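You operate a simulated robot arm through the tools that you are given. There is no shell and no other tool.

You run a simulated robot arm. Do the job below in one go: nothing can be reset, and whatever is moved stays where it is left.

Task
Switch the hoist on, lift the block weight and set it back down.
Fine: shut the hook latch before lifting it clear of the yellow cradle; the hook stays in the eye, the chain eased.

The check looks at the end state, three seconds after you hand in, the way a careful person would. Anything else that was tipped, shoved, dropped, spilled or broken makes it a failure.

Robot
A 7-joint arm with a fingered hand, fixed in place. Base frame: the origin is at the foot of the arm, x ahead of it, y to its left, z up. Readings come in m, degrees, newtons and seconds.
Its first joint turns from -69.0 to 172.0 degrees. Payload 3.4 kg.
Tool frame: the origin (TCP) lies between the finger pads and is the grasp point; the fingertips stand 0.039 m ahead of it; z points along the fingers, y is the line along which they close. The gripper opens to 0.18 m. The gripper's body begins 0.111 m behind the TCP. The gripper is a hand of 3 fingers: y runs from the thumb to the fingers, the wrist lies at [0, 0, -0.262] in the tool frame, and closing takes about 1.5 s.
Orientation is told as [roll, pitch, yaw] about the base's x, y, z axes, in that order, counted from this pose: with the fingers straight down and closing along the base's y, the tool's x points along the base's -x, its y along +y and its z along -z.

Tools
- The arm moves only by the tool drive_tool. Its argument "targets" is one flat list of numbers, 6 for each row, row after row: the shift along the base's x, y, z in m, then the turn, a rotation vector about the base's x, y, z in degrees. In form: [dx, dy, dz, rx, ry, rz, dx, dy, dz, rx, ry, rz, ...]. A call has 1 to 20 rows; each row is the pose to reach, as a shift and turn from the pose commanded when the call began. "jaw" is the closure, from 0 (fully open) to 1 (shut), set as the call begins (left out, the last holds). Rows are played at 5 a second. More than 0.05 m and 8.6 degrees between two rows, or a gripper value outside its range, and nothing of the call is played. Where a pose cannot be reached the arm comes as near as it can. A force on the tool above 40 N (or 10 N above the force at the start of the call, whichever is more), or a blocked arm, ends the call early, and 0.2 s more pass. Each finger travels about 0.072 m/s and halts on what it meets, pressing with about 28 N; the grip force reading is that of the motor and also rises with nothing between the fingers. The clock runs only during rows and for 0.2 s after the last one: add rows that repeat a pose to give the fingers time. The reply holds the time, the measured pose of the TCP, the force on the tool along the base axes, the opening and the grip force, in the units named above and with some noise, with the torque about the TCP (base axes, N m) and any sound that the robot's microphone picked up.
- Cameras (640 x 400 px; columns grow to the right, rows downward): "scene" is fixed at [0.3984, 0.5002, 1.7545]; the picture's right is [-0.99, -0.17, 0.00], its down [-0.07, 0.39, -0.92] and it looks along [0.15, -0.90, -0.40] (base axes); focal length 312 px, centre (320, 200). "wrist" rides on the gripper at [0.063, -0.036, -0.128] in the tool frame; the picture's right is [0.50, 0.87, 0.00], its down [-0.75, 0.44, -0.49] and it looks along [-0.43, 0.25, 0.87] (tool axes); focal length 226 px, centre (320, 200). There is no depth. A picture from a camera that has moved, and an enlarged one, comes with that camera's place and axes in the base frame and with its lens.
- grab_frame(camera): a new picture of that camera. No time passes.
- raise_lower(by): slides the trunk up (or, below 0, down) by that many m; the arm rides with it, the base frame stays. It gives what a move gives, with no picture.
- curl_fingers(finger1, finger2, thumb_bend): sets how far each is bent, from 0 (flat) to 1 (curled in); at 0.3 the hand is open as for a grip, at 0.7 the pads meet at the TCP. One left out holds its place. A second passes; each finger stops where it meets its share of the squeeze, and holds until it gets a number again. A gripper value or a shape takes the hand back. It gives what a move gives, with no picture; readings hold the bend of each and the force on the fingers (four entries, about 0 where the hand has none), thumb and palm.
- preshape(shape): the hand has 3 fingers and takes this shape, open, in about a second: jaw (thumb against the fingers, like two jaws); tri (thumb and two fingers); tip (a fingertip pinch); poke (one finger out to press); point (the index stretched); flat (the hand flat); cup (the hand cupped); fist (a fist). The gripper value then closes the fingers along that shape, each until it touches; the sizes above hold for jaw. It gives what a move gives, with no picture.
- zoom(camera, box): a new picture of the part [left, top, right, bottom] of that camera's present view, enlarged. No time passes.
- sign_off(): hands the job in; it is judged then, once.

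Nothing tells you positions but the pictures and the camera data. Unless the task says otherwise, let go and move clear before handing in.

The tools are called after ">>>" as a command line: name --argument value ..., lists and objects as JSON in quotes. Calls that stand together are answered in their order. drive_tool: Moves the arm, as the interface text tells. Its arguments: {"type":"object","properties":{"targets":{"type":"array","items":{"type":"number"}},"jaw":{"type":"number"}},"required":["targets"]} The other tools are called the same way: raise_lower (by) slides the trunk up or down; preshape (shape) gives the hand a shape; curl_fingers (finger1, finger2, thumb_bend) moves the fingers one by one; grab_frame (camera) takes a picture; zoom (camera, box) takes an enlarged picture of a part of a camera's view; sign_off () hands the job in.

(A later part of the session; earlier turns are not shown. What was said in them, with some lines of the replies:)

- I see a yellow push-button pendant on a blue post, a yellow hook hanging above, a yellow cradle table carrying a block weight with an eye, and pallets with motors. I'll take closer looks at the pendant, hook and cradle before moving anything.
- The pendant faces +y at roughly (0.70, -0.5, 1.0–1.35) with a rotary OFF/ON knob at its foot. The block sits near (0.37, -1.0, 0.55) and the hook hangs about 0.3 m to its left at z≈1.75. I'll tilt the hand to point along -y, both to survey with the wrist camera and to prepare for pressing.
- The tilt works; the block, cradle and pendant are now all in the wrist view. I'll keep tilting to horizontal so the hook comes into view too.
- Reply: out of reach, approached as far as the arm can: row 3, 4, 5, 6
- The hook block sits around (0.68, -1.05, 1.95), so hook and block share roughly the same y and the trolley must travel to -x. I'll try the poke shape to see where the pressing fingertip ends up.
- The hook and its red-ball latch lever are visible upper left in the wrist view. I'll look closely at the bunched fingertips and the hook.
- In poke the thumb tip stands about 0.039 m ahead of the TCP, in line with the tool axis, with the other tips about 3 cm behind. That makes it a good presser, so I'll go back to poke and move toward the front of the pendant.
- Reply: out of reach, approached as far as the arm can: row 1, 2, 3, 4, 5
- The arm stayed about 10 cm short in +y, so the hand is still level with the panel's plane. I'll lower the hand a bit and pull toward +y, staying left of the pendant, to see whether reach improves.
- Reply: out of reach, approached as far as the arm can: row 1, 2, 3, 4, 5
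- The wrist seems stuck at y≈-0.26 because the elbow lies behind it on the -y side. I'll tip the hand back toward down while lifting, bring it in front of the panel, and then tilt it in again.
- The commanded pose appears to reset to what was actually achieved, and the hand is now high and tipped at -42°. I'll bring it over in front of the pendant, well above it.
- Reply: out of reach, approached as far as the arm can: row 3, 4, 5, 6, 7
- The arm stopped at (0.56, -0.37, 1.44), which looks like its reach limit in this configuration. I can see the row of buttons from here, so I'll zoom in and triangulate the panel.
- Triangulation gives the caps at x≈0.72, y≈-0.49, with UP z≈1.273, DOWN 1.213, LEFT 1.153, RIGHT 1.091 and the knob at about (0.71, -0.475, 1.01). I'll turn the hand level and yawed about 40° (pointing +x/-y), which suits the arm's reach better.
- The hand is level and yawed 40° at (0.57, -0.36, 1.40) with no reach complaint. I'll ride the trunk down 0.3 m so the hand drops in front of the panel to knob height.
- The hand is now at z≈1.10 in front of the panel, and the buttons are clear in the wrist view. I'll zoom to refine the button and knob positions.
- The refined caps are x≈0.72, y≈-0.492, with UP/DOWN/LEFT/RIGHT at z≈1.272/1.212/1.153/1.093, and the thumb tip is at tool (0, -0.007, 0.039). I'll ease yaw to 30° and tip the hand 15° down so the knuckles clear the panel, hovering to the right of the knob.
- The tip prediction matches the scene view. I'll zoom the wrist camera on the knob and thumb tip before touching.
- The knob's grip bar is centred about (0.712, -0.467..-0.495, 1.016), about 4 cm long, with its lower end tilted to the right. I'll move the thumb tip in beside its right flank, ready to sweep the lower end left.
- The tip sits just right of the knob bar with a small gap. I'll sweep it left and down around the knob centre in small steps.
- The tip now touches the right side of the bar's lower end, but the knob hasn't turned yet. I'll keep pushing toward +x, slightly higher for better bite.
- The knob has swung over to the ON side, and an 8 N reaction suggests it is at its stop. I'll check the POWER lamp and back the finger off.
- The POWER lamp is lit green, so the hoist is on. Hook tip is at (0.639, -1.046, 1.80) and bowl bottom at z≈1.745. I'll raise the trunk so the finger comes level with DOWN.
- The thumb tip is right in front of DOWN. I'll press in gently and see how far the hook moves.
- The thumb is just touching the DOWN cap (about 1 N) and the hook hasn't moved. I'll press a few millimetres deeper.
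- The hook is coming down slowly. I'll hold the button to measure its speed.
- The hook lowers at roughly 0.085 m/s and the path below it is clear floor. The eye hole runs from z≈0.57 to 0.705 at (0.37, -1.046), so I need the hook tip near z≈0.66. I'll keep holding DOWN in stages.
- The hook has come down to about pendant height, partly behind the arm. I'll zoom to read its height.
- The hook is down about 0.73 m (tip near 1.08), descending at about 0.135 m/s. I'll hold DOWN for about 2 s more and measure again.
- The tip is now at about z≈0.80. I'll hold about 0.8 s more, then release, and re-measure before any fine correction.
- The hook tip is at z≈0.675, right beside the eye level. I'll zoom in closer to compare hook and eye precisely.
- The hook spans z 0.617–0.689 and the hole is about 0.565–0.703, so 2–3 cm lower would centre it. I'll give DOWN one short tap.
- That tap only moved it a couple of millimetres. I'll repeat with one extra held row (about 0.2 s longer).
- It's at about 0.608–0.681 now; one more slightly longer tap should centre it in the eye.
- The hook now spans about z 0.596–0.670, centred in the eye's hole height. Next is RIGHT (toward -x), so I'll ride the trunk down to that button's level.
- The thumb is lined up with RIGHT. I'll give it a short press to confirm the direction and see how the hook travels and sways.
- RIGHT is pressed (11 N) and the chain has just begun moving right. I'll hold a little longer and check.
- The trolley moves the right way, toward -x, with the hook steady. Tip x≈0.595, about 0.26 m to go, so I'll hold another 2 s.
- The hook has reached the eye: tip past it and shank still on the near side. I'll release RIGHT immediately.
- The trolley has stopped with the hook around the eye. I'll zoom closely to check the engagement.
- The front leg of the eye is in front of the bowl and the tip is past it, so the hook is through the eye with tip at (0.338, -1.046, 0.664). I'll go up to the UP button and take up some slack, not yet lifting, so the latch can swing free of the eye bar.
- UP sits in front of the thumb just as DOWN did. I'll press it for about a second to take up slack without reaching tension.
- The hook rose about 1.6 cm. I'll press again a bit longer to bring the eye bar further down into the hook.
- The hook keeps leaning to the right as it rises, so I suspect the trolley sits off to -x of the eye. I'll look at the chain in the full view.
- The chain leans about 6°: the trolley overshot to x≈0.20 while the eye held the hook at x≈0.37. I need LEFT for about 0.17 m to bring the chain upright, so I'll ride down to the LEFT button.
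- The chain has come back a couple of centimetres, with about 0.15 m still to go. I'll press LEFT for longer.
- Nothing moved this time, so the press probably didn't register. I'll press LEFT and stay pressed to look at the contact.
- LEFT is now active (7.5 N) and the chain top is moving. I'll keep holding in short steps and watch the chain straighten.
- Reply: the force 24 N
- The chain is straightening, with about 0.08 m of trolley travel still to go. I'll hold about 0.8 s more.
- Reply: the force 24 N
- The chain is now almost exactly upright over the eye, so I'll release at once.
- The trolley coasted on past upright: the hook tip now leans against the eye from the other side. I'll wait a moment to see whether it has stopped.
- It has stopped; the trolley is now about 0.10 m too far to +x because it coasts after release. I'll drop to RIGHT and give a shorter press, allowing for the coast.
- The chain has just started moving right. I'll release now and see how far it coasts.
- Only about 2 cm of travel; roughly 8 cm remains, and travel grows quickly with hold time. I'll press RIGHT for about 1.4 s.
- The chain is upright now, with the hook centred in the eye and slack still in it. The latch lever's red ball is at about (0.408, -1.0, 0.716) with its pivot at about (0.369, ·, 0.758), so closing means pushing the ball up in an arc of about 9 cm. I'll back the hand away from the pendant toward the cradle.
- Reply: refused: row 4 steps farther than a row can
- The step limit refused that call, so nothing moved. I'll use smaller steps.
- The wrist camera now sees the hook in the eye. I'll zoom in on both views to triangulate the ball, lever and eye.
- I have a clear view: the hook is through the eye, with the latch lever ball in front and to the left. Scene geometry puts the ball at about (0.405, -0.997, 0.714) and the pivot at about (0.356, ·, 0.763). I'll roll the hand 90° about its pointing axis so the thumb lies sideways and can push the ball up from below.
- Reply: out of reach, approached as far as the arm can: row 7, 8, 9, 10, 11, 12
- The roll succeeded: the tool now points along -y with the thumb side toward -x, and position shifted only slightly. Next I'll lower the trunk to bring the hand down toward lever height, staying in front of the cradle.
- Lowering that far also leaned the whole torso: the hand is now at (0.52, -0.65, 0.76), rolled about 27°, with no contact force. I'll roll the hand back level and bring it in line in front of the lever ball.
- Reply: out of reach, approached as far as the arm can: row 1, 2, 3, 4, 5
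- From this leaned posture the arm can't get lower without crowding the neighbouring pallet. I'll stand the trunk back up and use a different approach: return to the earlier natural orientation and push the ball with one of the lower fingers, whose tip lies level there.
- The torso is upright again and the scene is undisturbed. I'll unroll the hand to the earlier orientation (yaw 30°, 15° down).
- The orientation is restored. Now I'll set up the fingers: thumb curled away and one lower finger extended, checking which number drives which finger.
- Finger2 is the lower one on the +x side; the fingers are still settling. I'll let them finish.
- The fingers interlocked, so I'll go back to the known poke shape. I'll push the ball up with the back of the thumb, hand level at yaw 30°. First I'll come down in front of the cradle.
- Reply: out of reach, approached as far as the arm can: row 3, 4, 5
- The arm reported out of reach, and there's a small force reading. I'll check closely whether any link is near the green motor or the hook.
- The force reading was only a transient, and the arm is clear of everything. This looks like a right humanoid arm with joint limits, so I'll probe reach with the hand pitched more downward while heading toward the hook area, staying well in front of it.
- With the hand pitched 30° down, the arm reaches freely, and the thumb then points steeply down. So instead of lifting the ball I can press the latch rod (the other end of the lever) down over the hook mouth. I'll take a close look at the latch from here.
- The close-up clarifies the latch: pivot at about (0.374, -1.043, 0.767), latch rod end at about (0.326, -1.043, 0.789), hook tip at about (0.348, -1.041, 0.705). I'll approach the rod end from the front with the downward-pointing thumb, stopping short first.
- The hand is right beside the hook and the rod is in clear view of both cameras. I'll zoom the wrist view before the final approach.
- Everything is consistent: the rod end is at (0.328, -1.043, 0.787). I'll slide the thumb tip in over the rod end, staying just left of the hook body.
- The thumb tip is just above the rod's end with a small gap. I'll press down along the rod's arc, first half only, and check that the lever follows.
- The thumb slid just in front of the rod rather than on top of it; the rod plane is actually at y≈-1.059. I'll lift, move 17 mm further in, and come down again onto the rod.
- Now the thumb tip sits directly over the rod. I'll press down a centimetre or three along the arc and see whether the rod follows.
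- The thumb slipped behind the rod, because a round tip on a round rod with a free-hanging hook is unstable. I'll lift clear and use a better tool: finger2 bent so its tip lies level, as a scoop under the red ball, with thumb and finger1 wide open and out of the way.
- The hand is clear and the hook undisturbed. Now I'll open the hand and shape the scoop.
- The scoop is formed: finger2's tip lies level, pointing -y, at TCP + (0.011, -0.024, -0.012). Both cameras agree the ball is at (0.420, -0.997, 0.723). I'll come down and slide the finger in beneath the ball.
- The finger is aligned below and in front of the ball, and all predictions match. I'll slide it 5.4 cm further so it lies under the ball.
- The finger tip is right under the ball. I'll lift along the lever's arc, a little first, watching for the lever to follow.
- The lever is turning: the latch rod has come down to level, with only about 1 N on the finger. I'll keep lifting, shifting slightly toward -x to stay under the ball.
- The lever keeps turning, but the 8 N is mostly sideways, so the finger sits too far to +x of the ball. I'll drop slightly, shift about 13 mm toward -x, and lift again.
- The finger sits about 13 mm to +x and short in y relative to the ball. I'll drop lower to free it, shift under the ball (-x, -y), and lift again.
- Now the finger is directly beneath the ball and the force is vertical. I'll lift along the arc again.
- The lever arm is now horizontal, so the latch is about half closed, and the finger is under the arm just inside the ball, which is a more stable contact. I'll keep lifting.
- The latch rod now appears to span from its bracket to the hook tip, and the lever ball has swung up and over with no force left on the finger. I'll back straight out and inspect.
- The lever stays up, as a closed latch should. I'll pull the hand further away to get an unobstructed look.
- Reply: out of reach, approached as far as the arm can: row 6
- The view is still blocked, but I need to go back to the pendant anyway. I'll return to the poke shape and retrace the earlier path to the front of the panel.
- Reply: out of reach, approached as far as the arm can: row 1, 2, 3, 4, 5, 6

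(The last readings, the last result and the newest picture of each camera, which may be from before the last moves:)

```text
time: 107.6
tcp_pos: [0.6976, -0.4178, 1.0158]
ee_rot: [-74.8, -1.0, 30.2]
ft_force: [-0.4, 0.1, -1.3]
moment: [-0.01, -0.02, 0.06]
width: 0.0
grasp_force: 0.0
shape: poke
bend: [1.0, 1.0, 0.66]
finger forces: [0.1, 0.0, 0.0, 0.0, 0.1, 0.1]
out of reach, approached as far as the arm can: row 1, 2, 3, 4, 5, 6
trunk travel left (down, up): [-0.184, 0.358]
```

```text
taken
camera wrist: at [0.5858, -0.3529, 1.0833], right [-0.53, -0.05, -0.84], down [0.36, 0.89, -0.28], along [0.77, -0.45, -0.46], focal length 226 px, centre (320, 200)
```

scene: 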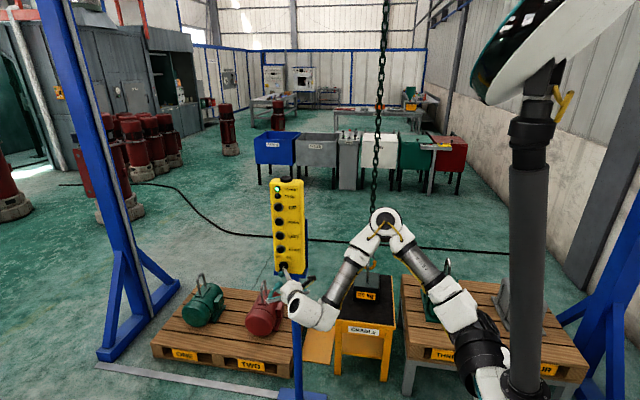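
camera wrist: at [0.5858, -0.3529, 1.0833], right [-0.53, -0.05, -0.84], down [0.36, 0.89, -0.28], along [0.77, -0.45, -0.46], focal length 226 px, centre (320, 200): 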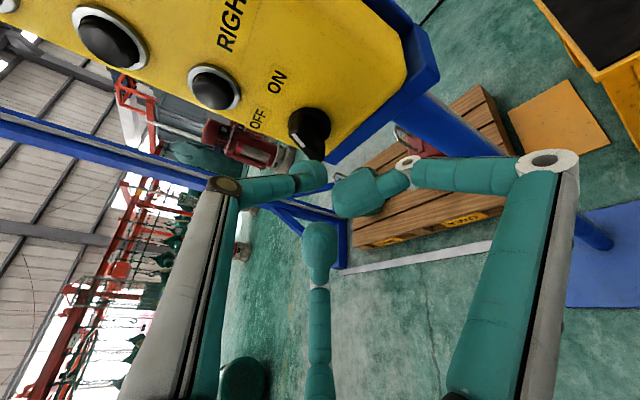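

I'm back at the pendant with the arm in its familiar posture. I'll raise the trunk to the UP button and inspect the latch from the scene camera.

>>> raise_lower --by 0.257

>>> zoom --camera "scene" --box '[345, 220, 405, 290]'

>>> grab_frame --camera "scene"

>>> grab_frame --camera "wrist"

```text
time: 110.2
tcp_pos: [0.6983, -0.4163, 1.2701]
ee_rot: [-75.0, -0.9, 30.4]
ft_force: [0.5, -0.1, -0.4]
moment: [-0.01, 0.0, 0.03]
width: 0.0
grasp_force: 0.0
shape: poke
bend: [1.0, 1.0, 0.66]
finger forces: [0.1, 0.0, 0.0, 0.1, 0.1, 0.1]
trunk travel left (down, up): [-0.442, 0.101]
```

```text
5.71 times, centred on (375, 255) of scene
camera zoom: at [0.3984, 0.5002, 1.7545], right [-0.99, -0.17, 0.0], down [-0.07, 0.39, -0.92], along [0.15, -0.9, -0.4], focal length 1780 px, centre (6, -114)
```

zoom: 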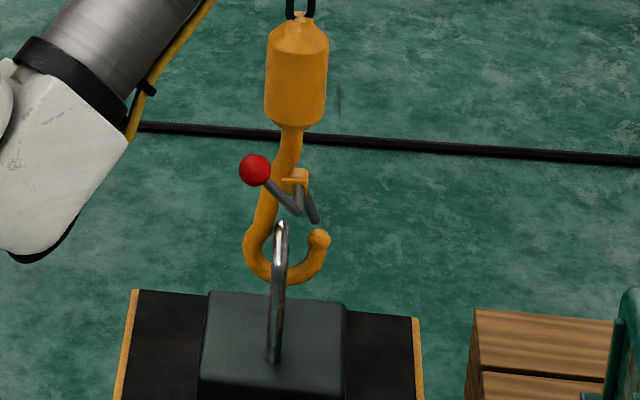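

```text
taken
```

scene: 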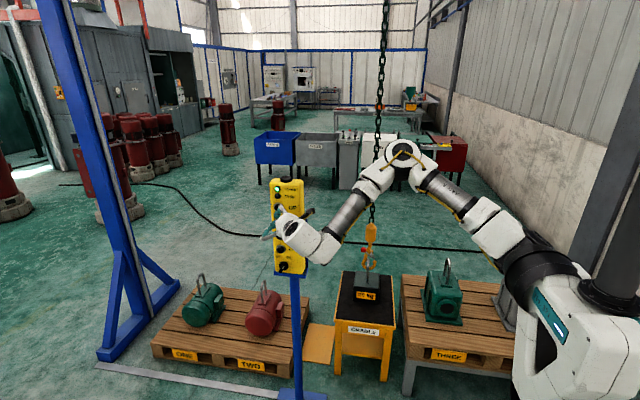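

```text
taken
camera wrist: at [0.587, -0.3501, 1.3365], right [-0.53, -0.05, -0.84], down [0.36, 0.89, -0.28], along [0.77, -0.45, -0.46], focal length 226 px, centre (320, 200)
```

wrist: 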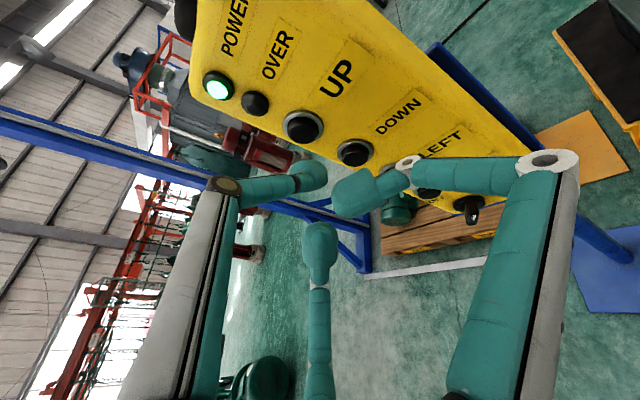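

Now I have a clear view of the latch, with the lever ball up. I'll zoom tightly to see whether the rod closes the mouth fully.

>>> zoom --camera "scene" --box '[362, 243, 392, 273]'

```text
13.33 times, centred on (377, 258) of scene
camera zoom: at [0.3984, 0.5002, 1.7545], right [-0.99, -0.17, 0.0], down [-0.07, 0.39, -0.92], along [0.15, -0.9, -0.4], focal length 4153 px, centre (-440, -573)
```

zoom: 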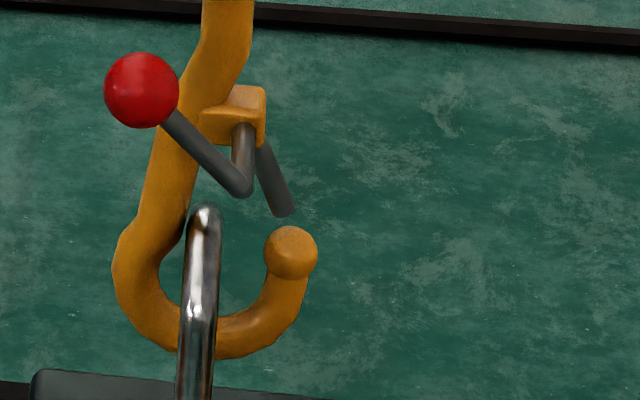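

The latch is shut: the rod runs from the bracket to just above the hook tip with the eye bar behind it. The trolley is still about 1.5 cm to +x of the eye, so before lifting I'll nudge RIGHT briefly to avoid a swing.

>>> raise_lower --by -0.178

>>> drive_tool --targets '[0.004, -0.04, 0.001, 0, 0, 0, 0.004, -0.05, 0.001, 0, 0, 0, 0.004, -0.053, 0.001, 0, 0, 0, 0.004, -0.053, 0.001, 0, 0, 0, 0.004, -0.02, 0.001, 0, 0, 0, 0.004, 0, 0.001, 0, 0, 0, 0.004, 0, 0.001, 0, 0, 0]'

>>> grab_frame --camera "scene"

>>> zoom --camera "scene" --box '[320, 0, 440, 150]'

```text
time: 112.2
tcp_pos: [0.6972, -0.4136, 1.093]
ee_rot: [-75.1, -0.8, 30.3]
ft_force: [-0.8, -0.2, 0.1]
moment: [0.03, -0.05, 0.02]
width: 0.0
grasp_force: 0.1
shape: poke
bend: [1.0, 1.0, 0.66]
finger forces: [0.1, 0.1, 0.0, 0.0, 0.0, 0.1]
trunk travel left (down, up): [-0.264, 0.279]
```

```text
time: 113.8
tcp_pos: [0.6977, -0.4142, 1.0934]
ee_rot: [-75.2, -0.9, 30.2]
ft_force: [-0.8, -0.6, -0.1]
moment: [0.0, 0.0, 0.02]
width: 0.0002
grasp_force: 0.0
shape: poke
bend: [1.0, 1.0, 0.66]
finger forces: [0.1, 0.1, 0.1, 0.1, 0.1, 0.1]
trunk travel left (down, up): [-0.264, 0.279]
```

```text
taken
```

scene: 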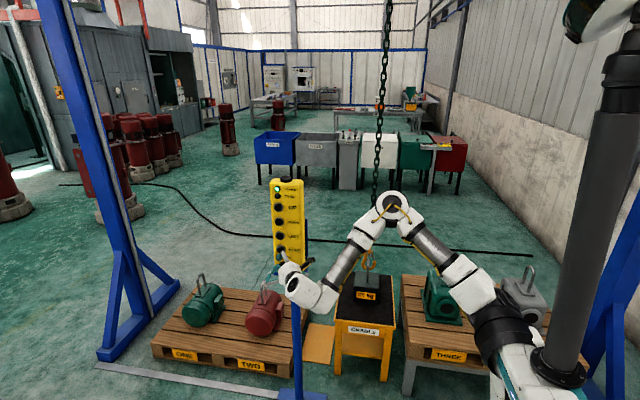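

```text
2.67 times, centred on (380, 75) of scene
camera zoom: at [0.3984, 0.5002, 1.7545], right [-0.99, -0.17, 0.0], down [-0.07, 0.39, -0.92], along [0.15, -0.9, -0.4], focal length 831 px, centre (160, 533)
```

zoom: 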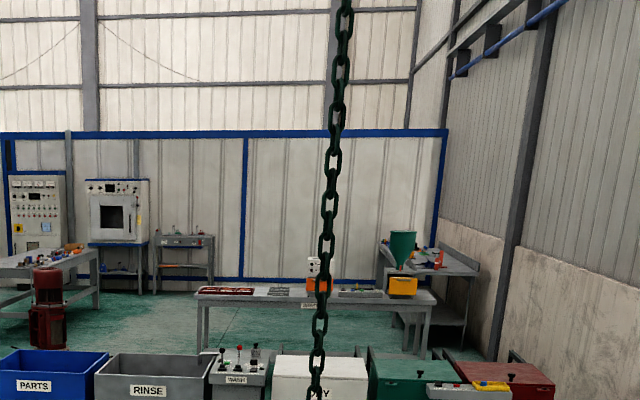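

The chain is now within about 0.2° of vertical over the eye. I'll go up to the UP button and start taking up the slack.

>>> raise_lower --by 0.178

>>> drive_tool --targets '[0.0, -0.04, 0.003, 0, 0, 0, 0.0, -0.05, 0.003, 0, 0, 0, 0.0, -0.053, 0.003, 0, 0, 0, 0.0, -0.053, 0.003, 0, 0, 0, 0.0, -0.053, 0.003, 0, 0, 0, 0.0, -0.053, 0.003, 0, 0, 0]'

>>> zoom --camera "scene" --box '[335, 210, 405, 310]'

>>> zoom --camera "scene" --box '[260, 170, 330, 270]'

```text
time: 115.8
tcp_pos: [0.7019, -0.414, 1.2701]
ee_rot: [-75.1, -0.8, 30.2]
ft_force: [0.4, 0.2, 0.0]
moment: [-0.02, -0.02, -0.02]
width: 0.0
grasp_force: 0.0
shape: poke
bend: [1.0, 1.0, 0.66]
finger forces: [0.1, 0.1, 0.0, 0.1, 0.0, 0.1]
trunk travel left (down, up): [-0.442, 0.101]
```

```text
time: 117.2
tcp_pos: [0.7028, -0.4658, 1.2733]
ee_rot: [-75.2, -0.8, 30.5]
ft_force: [-5.9, 10.3, -7.8]
moment: [0.31, 0.18, -0.02]
width: 0.0
grasp_force: 0.0
shape: poke
bend: [1.0, 1.0, 0.67]
finger forces: [0.0, 0.1, 0.0, 0.1, 13.9, 0.0]
trunk travel left (down, up): [-0.442, 0.101]
```

```text
4.00 times, centred on (370, 260) of scene
camera zoom: at [0.3984, 0.5002, 1.7545], right [-0.99, -0.17, 0.0], down [-0.07, 0.39, -0.92], along [0.15, -0.9, -0.4], focal length 1246 px, centre (120, -40)
```

zoom: 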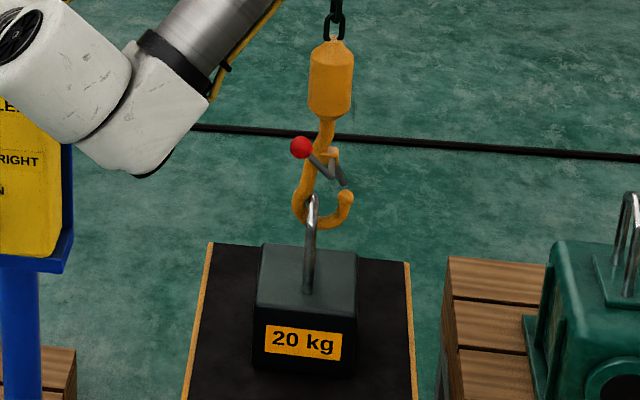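

```text
4.00 times, centred on (295, 220) of scene
camera zoom: at [0.3984, 0.5002, 1.7545], right [-0.99, -0.17, 0.0], down [-0.07, 0.39, -0.92], along [0.15, -0.9, -0.4], focal length 1246 px, centre (420, 120)
```

zoom: 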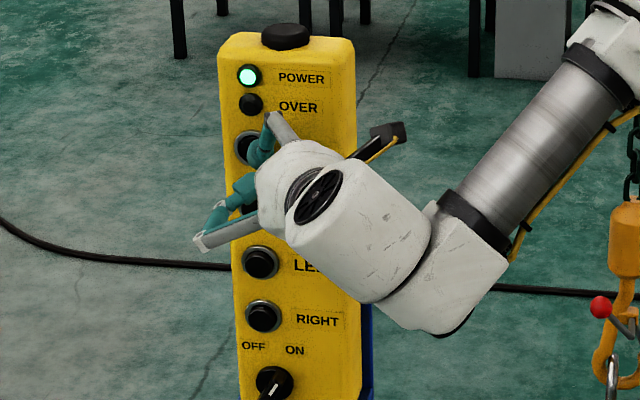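

The slack is nearly taken up, the latch stays closed, and no overload lamp shows. I'll continue holding UP in short steps.

>>> drive_tool --targets '[0, 0, 0, 0, 0, 0, 0, 0, 0, 0, 0, 0, 0, 0, 0, 0, 0, 0]'

>>> zoom --camera "scene" --box '[335, 210, 405, 310]'

```text
time: 118.0
tcp_pos: [0.7032, -0.466, 1.2734]
ee_rot: [-75.1, -0.7, 30.4]
ft_force: [-6.7, 13.6, -10.2]
moment: [0.45, 0.22, 0.0]
width: 0.0001
grasp_force: 0.0
shape: poke
bend: [1.0, 1.0, 0.67]
finger forces: [0.0, 0.0, 0.0, 0.0, 17.6, 0.1]
trunk travel left (down, up): [-0.442, 0.101]
```

```text
4.00 times, centred on (370, 260) of scene
camera zoom: at [0.3984, 0.5002, 1.7545], right [-0.99, -0.17, 0.0], down [-0.07, 0.39, -0.92], along [0.15, -0.9, -0.4], focal length 1246 px, centre (120, -40)
```

zoom: 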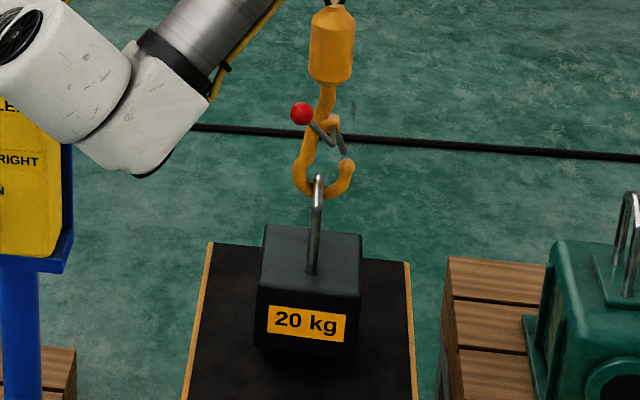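

The block is off the cradle with the latch shut, hanging straight. I'll raise it a bit more for a clear lift, then release.

>>> drive_tool --targets '[0, 0, 0, 0, 0, 0, 0, 0, 0, 0, 0, 0, 0, 0, 0, 0, 0, 0, 0, 0.025, 0, 0, 0, 0, 0, 0.053, 0, 0, 0, 0, 0, 0.053, 0, 0, 0, 0]'

>>> zoom --camera "scene" --box '[335, 190, 405, 310]'

>>> grab_frame --camera "scene"

```text
time: 119.4
tcp_pos: [0.7028, -0.4147, 1.2735]
ee_rot: [-75.2, -0.9, 30.3]
ft_force: [0.4, 0.4, -0.2]
moment: [0.01, -0.01, 0.0]
width: 0.0
grasp_force: 0.1
shape: poke
bend: [1.0, 1.0, 0.66]
finger forces: [0.0, 0.0, 0.0, 0.1, 0.1, 0.1]
trunk travel left (down, up): [-0.442, 0.101]
```

```text
3.33 times, centred on (370, 250) of scene
camera zoom: at [0.3984, 0.5002, 1.7545], right [-0.99, -0.17, 0.0], down [-0.07, 0.39, -0.92], along [0.15, -0.9, -0.4], focal length 1038 px, centre (153, 33)
```

zoom: 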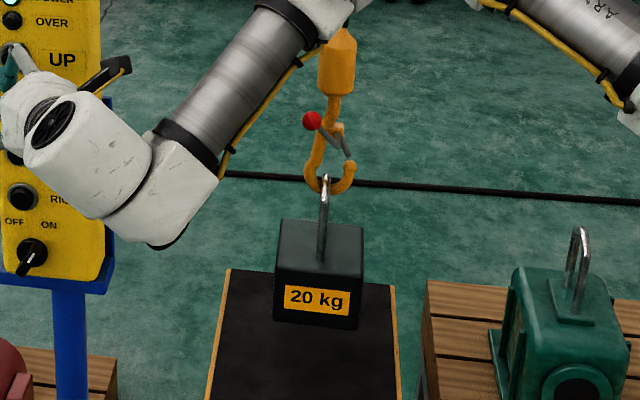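

```text
taken
```

scene: 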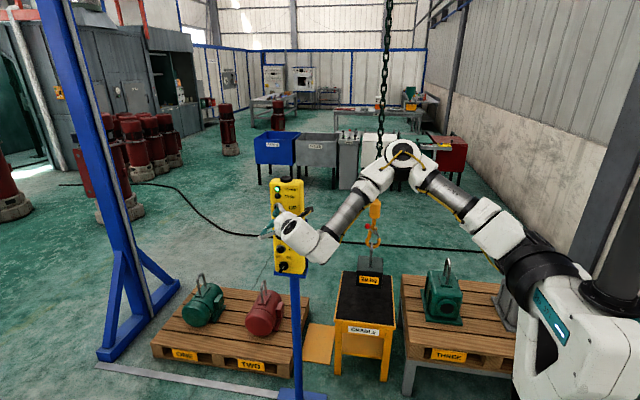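

The block is about 10 cm clear of the cradle and hanging steady. Now I'll move down to the DOWN button to set it back gently in short pulses.

>>> raise_lower --by -0.06

>>> zoom --camera "scene" --box '[335, 190, 405, 310]'

>>> grab_frame --camera "wrist"

```text
time: 120.4
tcp_pos: [0.701, -0.4133, 1.2141]
ee_rot: [-75.0, -1.0, 30.2]
ft_force: [0.0, -0.5, 0.0]
moment: [0.01, 0.0, 0.0]
width: 0.0
grasp_force: 0.1
shape: poke
bend: [1.0, 1.0, 0.66]
finger forces: [0.0, 0.0, 0.1, 0.0, 0.0, 0.0]
trunk travel left (down, up): [-0.382, 0.161]
```

```text
3.33 times, centred on (370, 250) of scene
camera zoom: at [0.3984, 0.5002, 1.7545], right [-0.99, -0.17, 0.0], down [-0.07, 0.39, -0.92], along [0.15, -0.9, -0.4], focal length 1038 px, centre (153, 33)
```

zoom: 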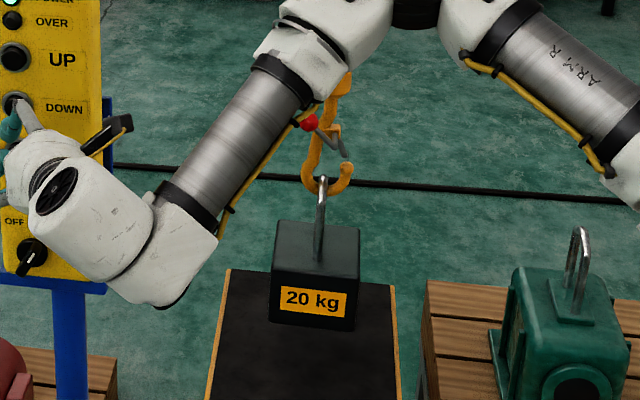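

```text
taken
camera wrist: at [0.5901, -0.3476, 1.2819], right [-0.53, -0.05, -0.84], down [0.36, 0.89, -0.28], along [0.77, -0.45, -0.45], focal length 226 px, centre (320, 200)
```

wrist: 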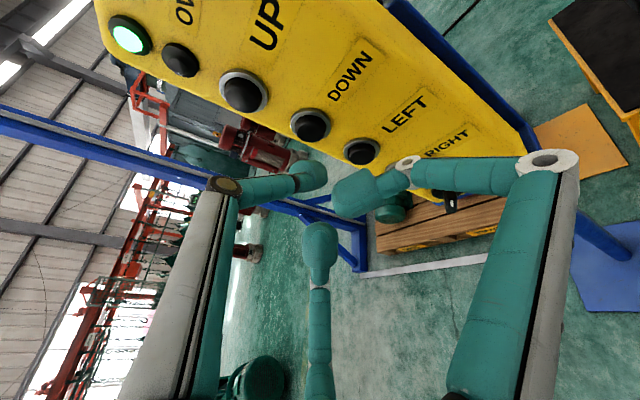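

Only a few millimetres of sway. First DOWN pulse.

>>> drive_tool --targets '[0, -0.04, 0, 0, 0, 0, 0, -0.05, 0, 0, 0, 0, 0, -0.054, 0, 0, 0, 0, 0, -0.054, 0, 0, 0, 0, 0, -0.054, 0, 0, 0, 0, 0, -0.054, 0, 0, 0, 0, 0, -0.02, 0, 0, 0, 0, 0, 0, 0, 0, 0, 0]'

>>> zoom --camera "scene" --box '[335, 190, 405, 310]'

```text
time: 122.2
tcp_pos: [0.7021, -0.4112, 1.2133]
ee_rot: [-75.1, -0.8, 30.3]
ft_force: [0.3, -0.2, -0.1]
moment: [-0.01, -0.02, 0.0]
width: 0.0
grasp_force: 0.1
shape: poke
bend: [1.0, 1.0, 0.66]
finger forces: [0.0, 0.0, 0.0, 0.0, 0.0, 0.0]
trunk travel left (down, up): [-0.382, 0.161]
```

```text
3.33 times, centred on (370, 250) of scene
camera zoom: at [0.3984, 0.5002, 1.7545], right [-0.99, -0.17, 0.0], down [-0.07, 0.39, -0.92], along [0.15, -0.9, -0.4], focal length 1038 px, centre (153, 33)
```

zoom: 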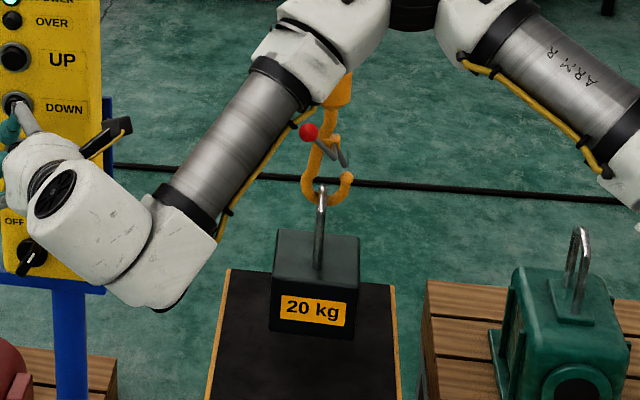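

It came down about 1.5 cm. Next pulse, a bit longer.

>>> drive_tool --targets '[0, -0.04, 0, 0, 0, 0, 0, -0.05, 0, 0, 0, 0, 0, -0.054, 0, 0, 0, 0, 0, -0.054, 0, 0, 0, 0, 0, -0.054, 0, 0, 0, 0, 0, -0.054, 0, 0, 0, 0, 0, -0.054, 0, 0, 0, 0, 0, -0.054, 0, 0, 0, 0, 0, -0.02, 0, 0, 0, 0, 0, 0, 0, 0, 0, 0]'

>>> zoom --camera "scene" --box '[335, 190, 405, 310]'

```text
time: 124.4
tcp_pos: [0.6989, -0.4139, 1.2141]
ee_rot: [-75.1, -0.9, 30.2]
ft_force: [-0.2, -0.4, 0.2]
moment: [-0.01, 0.02, 0.01]
width: 0.0002
grasp_force: 0.0
shape: poke
bend: [1.0, 1.0, 0.66]
finger forces: [0.1, 0.0, 0.1, 0.0, 0.0, 0.0]
trunk travel left (down, up): [-0.382, 0.161]
```

```text
3.33 times, centred on (370, 250) of scene
camera zoom: at [0.3984, 0.5002, 1.7545], right [-0.99, -0.17, 0.0], down [-0.07, 0.39, -0.92], along [0.15, -0.9, -0.4], focal length 1038 px, centre (153, 33)
```

zoom: 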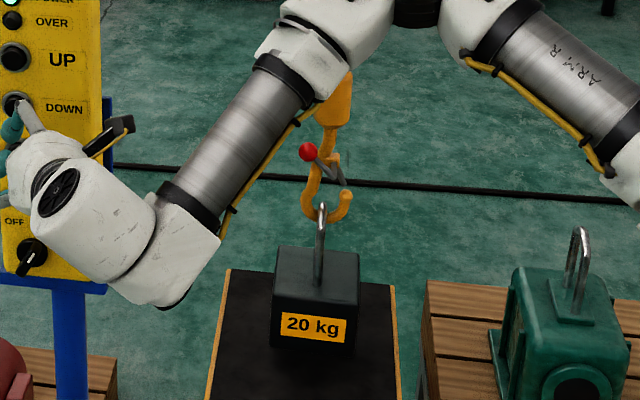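

About 4 cm to go. Another pulse of the same length.

>>> drive_tool --targets '[0, -0.04, 0, 0, 0, 0, 0, -0.05, 0, 0, 0, 0, 0, -0.054, 0, 0, 0, 0, 0, -0.054, 0, 0, 0, 0, 0, -0.054, 0, 0, 0, 0, 0, -0.054, 0, 0, 0, 0, 0, -0.054, 0, 0, 0, 0, 0, -0.054, 0, 0, 0, 0, 0, -0.02, 0, 0, 0, 0, 0, 0, 0, 0, 0, 0]'

>>> zoom --camera "scene" --box '[335, 190, 405, 310]'

```text
time: 126.6
tcp_pos: [0.7003, -0.4117, 1.2121]
ee_rot: [-75.2, -0.9, 30.3]
ft_force: [0.0, 0.9, 0.7]
moment: [0.03, -0.02, 0.0]
width: 0.0
grasp_force: 0.1
shape: poke
bend: [1.0, 1.0, 0.66]
finger forces: [0.0, 0.0, 0.0, 0.1, 0.0, 0.0]
trunk travel left (down, up): [-0.382, 0.161]
```

```text
3.33 times, centred on (370, 250) of scene
camera zoom: at [0.3984, 0.5002, 1.7545], right [-0.99, -0.17, 0.0], down [-0.07, 0.39, -0.92], along [0.15, -0.9, -0.4], focal length 1038 px, centre (153, 33)
```

zoom: 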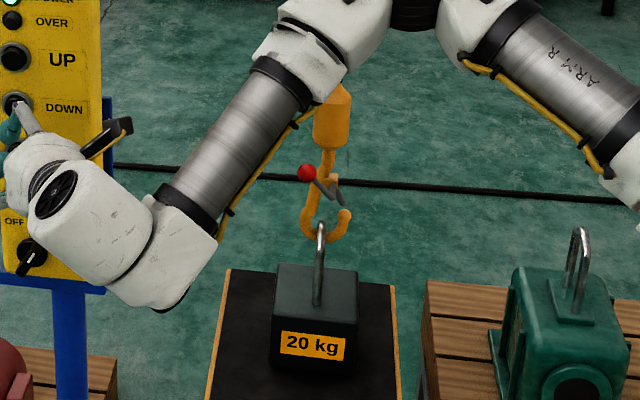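

Within a centimetre of the cradle. Another pulse will set it down and begin easing the chain.

>>> drive_tool --targets '[0, -0.04, 0, 0, 0, 0, 0, -0.05, 0, 0, 0, 0, 0, -0.054, 0, 0, 0, 0, 0, -0.054, 0, 0, 0, 0, 0, -0.054, 0, 0, 0, 0, 0, -0.054, 0, 0, 0, 0, 0, -0.054, 0, 0, 0, 0, 0, -0.054, 0, 0, 0, 0, 0, -0.02, 0, 0, 0, 0, 0, 0, 0, 0, 0, 0]'

>>> zoom --camera "scene" --box '[335, 190, 405, 310]'

>>> zoom --camera "scene" --box '[350, 225, 400, 295]'

```text
time: 128.8
tcp_pos: [0.7007, -0.4165, 1.2139]
ee_rot: [-75.2, -0.8, 30.2]
ft_force: [0.7, 0.3, 0.8]
moment: [-0.03, 0.0, 0.01]
width: 0.0002
grasp_force: 0.1
shape: poke
bend: [1.0, 1.0, 0.66]
finger forces: [0.1, 0.0, 0.0, 0.1, 0.1, 0.0]
trunk travel left (down, up): [-0.382, 0.161]
```

```text
3.33 times, centred on (370, 250) of scene
camera zoom: at [0.3984, 0.5002, 1.7545], right [-0.99, -0.17, 0.0], down [-0.07, 0.39, -0.92], along [0.15, -0.9, -0.4], focal length 1038 px, centre (153, 33)
```

zoom: 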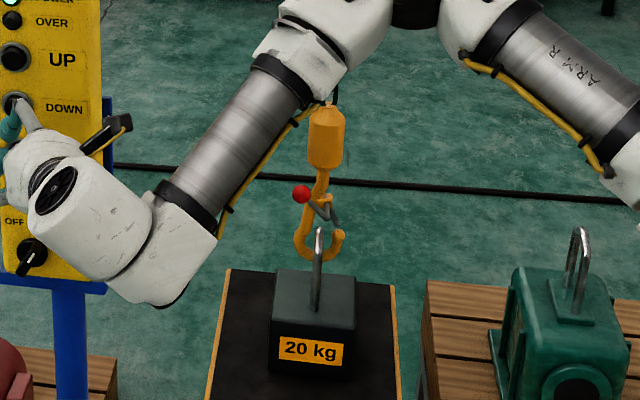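

```text
5.71 times, centred on (375, 260) of scene
camera zoom: at [0.3984, 0.5002, 1.7545], right [-0.99, -0.17, 0.0], down [-0.07, 0.39, -0.92], along [0.15, -0.9, -0.4], focal length 1780 px, centre (6, -143)
```

zoom: 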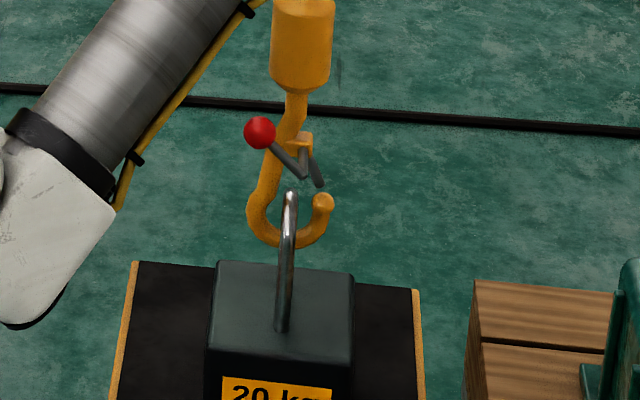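

The block is back on the cradle within about a centimetre of its original spot. The latch is shut, the hook hangs in the eye with about 4 cm of slack, and nothing else has moved. I'll withdraw the hand from the pendant and check the whole scene.

>>> drive_tool --targets '[-0.03, 0.0, 0.0, 0, 0, 0, -0.07, 0.0, 0.01, 0, 0, 0, -0.11, 0.0, 0.02, 0, 0, 0, -0.15, 0.0, 0.03, 0, 0, 0, -0.19, -0.02, 0.03, 0, 0, 0, -0.22, -0.05, 0.03, 0, 0, 0]'

>>> grab_frame --camera "scene"

>>> grab_frame --camera "wrist"

>>> zoom --camera "scene" --box '[355, 240, 395, 280]'

>>> zoom --camera "scene" --box '[260, 170, 320, 280]'

```text
time: 130.2
tcp_pos: [0.4881, -0.471, 1.2469]
ee_rot: [-75.5, -0.1, 30.6]
ft_force: [-0.7, -3.0, -1.2]
moment: [-0.09, -0.09, 0.26]
width: 0.0
grasp_force: 0.1
shape: poke
bend: [1.0, 1.0, 0.66]
finger forces: [0.1, 0.1, 0.0, 0.0, 0.0, 0.0]
out of reach, approached as far as the arm can: row 6
trunk travel left (down, up): [-0.382, 0.161]
```

```text
taken
```

scene: 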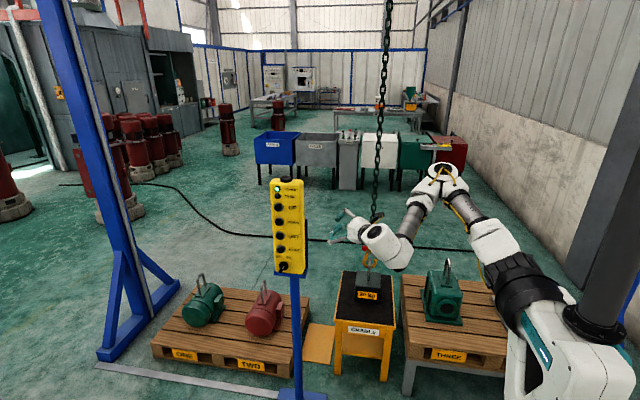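

```text
taken
camera wrist: at [0.3767, -0.4044, 1.315], right [-0.54, -0.07, -0.84], down [0.35, 0.89, -0.3], along [0.77, -0.45, -0.46], focal length 226 px, centre (320, 200)
```

wrist: 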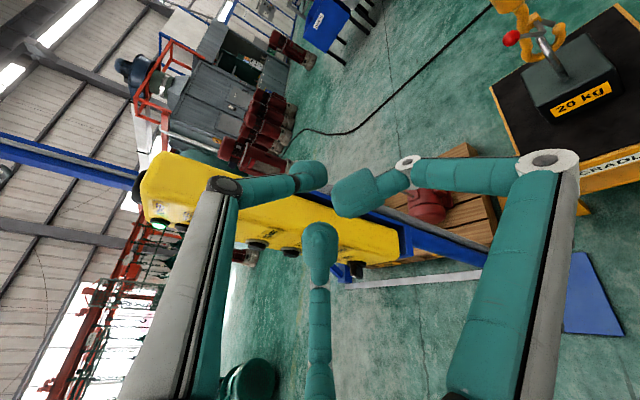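

```text
10.00 times, centred on (375, 260) of scene
camera zoom: at [0.3984, 0.5002, 1.7545], right [-0.99, -0.17, 0.0], down [-0.07, 0.39, -0.92], along [0.15, -0.9, -0.4], focal length 3115 px, centre (-230, -400)
```

zoom: 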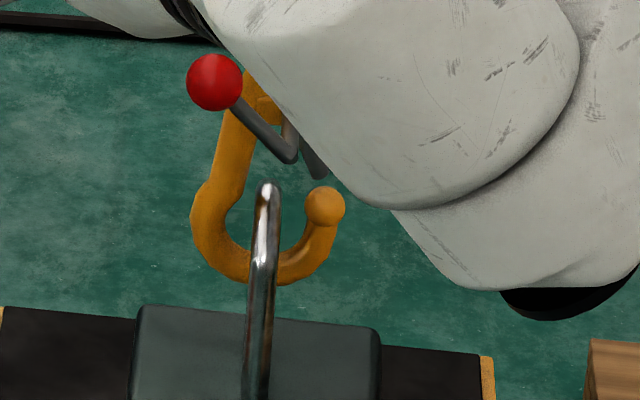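

```text
3.64 times, centred on (290, 225) of scene
camera zoom: at [0.3984, 0.5002, 1.7545], right [-0.99, -0.17, 0.0], down [-0.07, 0.39, -0.92], along [0.15, -0.9, -0.4], focal length 1133 px, centre (429, 109)
```

zoom: 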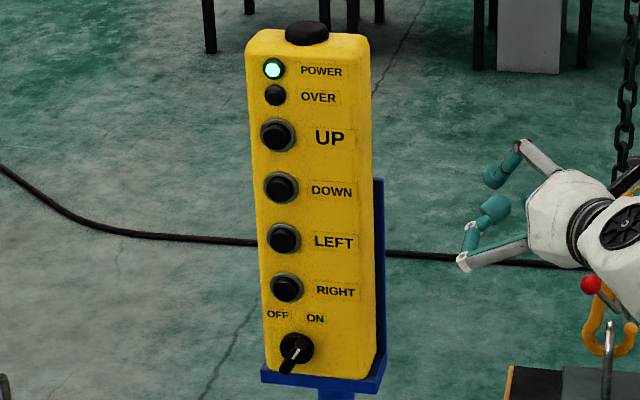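

Power is on with no overload lamp. The block sits on the cradle, the latch is shut with the hook in the eye and a few centimetres of slack, and the motors, pallets and pendant are undisturbed. The hand is clear, so I'm handing in.

>>> sign_off

```text
The job is handed in.
```

I switched the hoist on, lifted the 20 kg block about 10 cm clear of the cradle, and set it back down. I've handed the job in; no verdict has come back yet.

- **Hoist:** the knob is at ON, the POWER lamp is lit, and the OVER lamp was off whenever I checked it.
- **Latch:** I shut it before the block left the cradle, and it was still shut when I handed in. A gap of about 4 mm shows between the rod's end and the hook tip.
- **Block:** it sits on the cradle about 1 cm from where it started, to the right as seen from the pendant.
- **Hook and chain:** the hook is still in the eye, with about 4 cm of slack.
- **Surroundings:** the pallets, motors and pendant looked undisturbed in the last picture, and the hand is clear of all of them.

Before the lift, the trolley overshot the eye in both directions, and the hook leaned on it each time until I brought it back. My first two tries at the latch slipped off the rod and nudged the hook, but the block stayed put.
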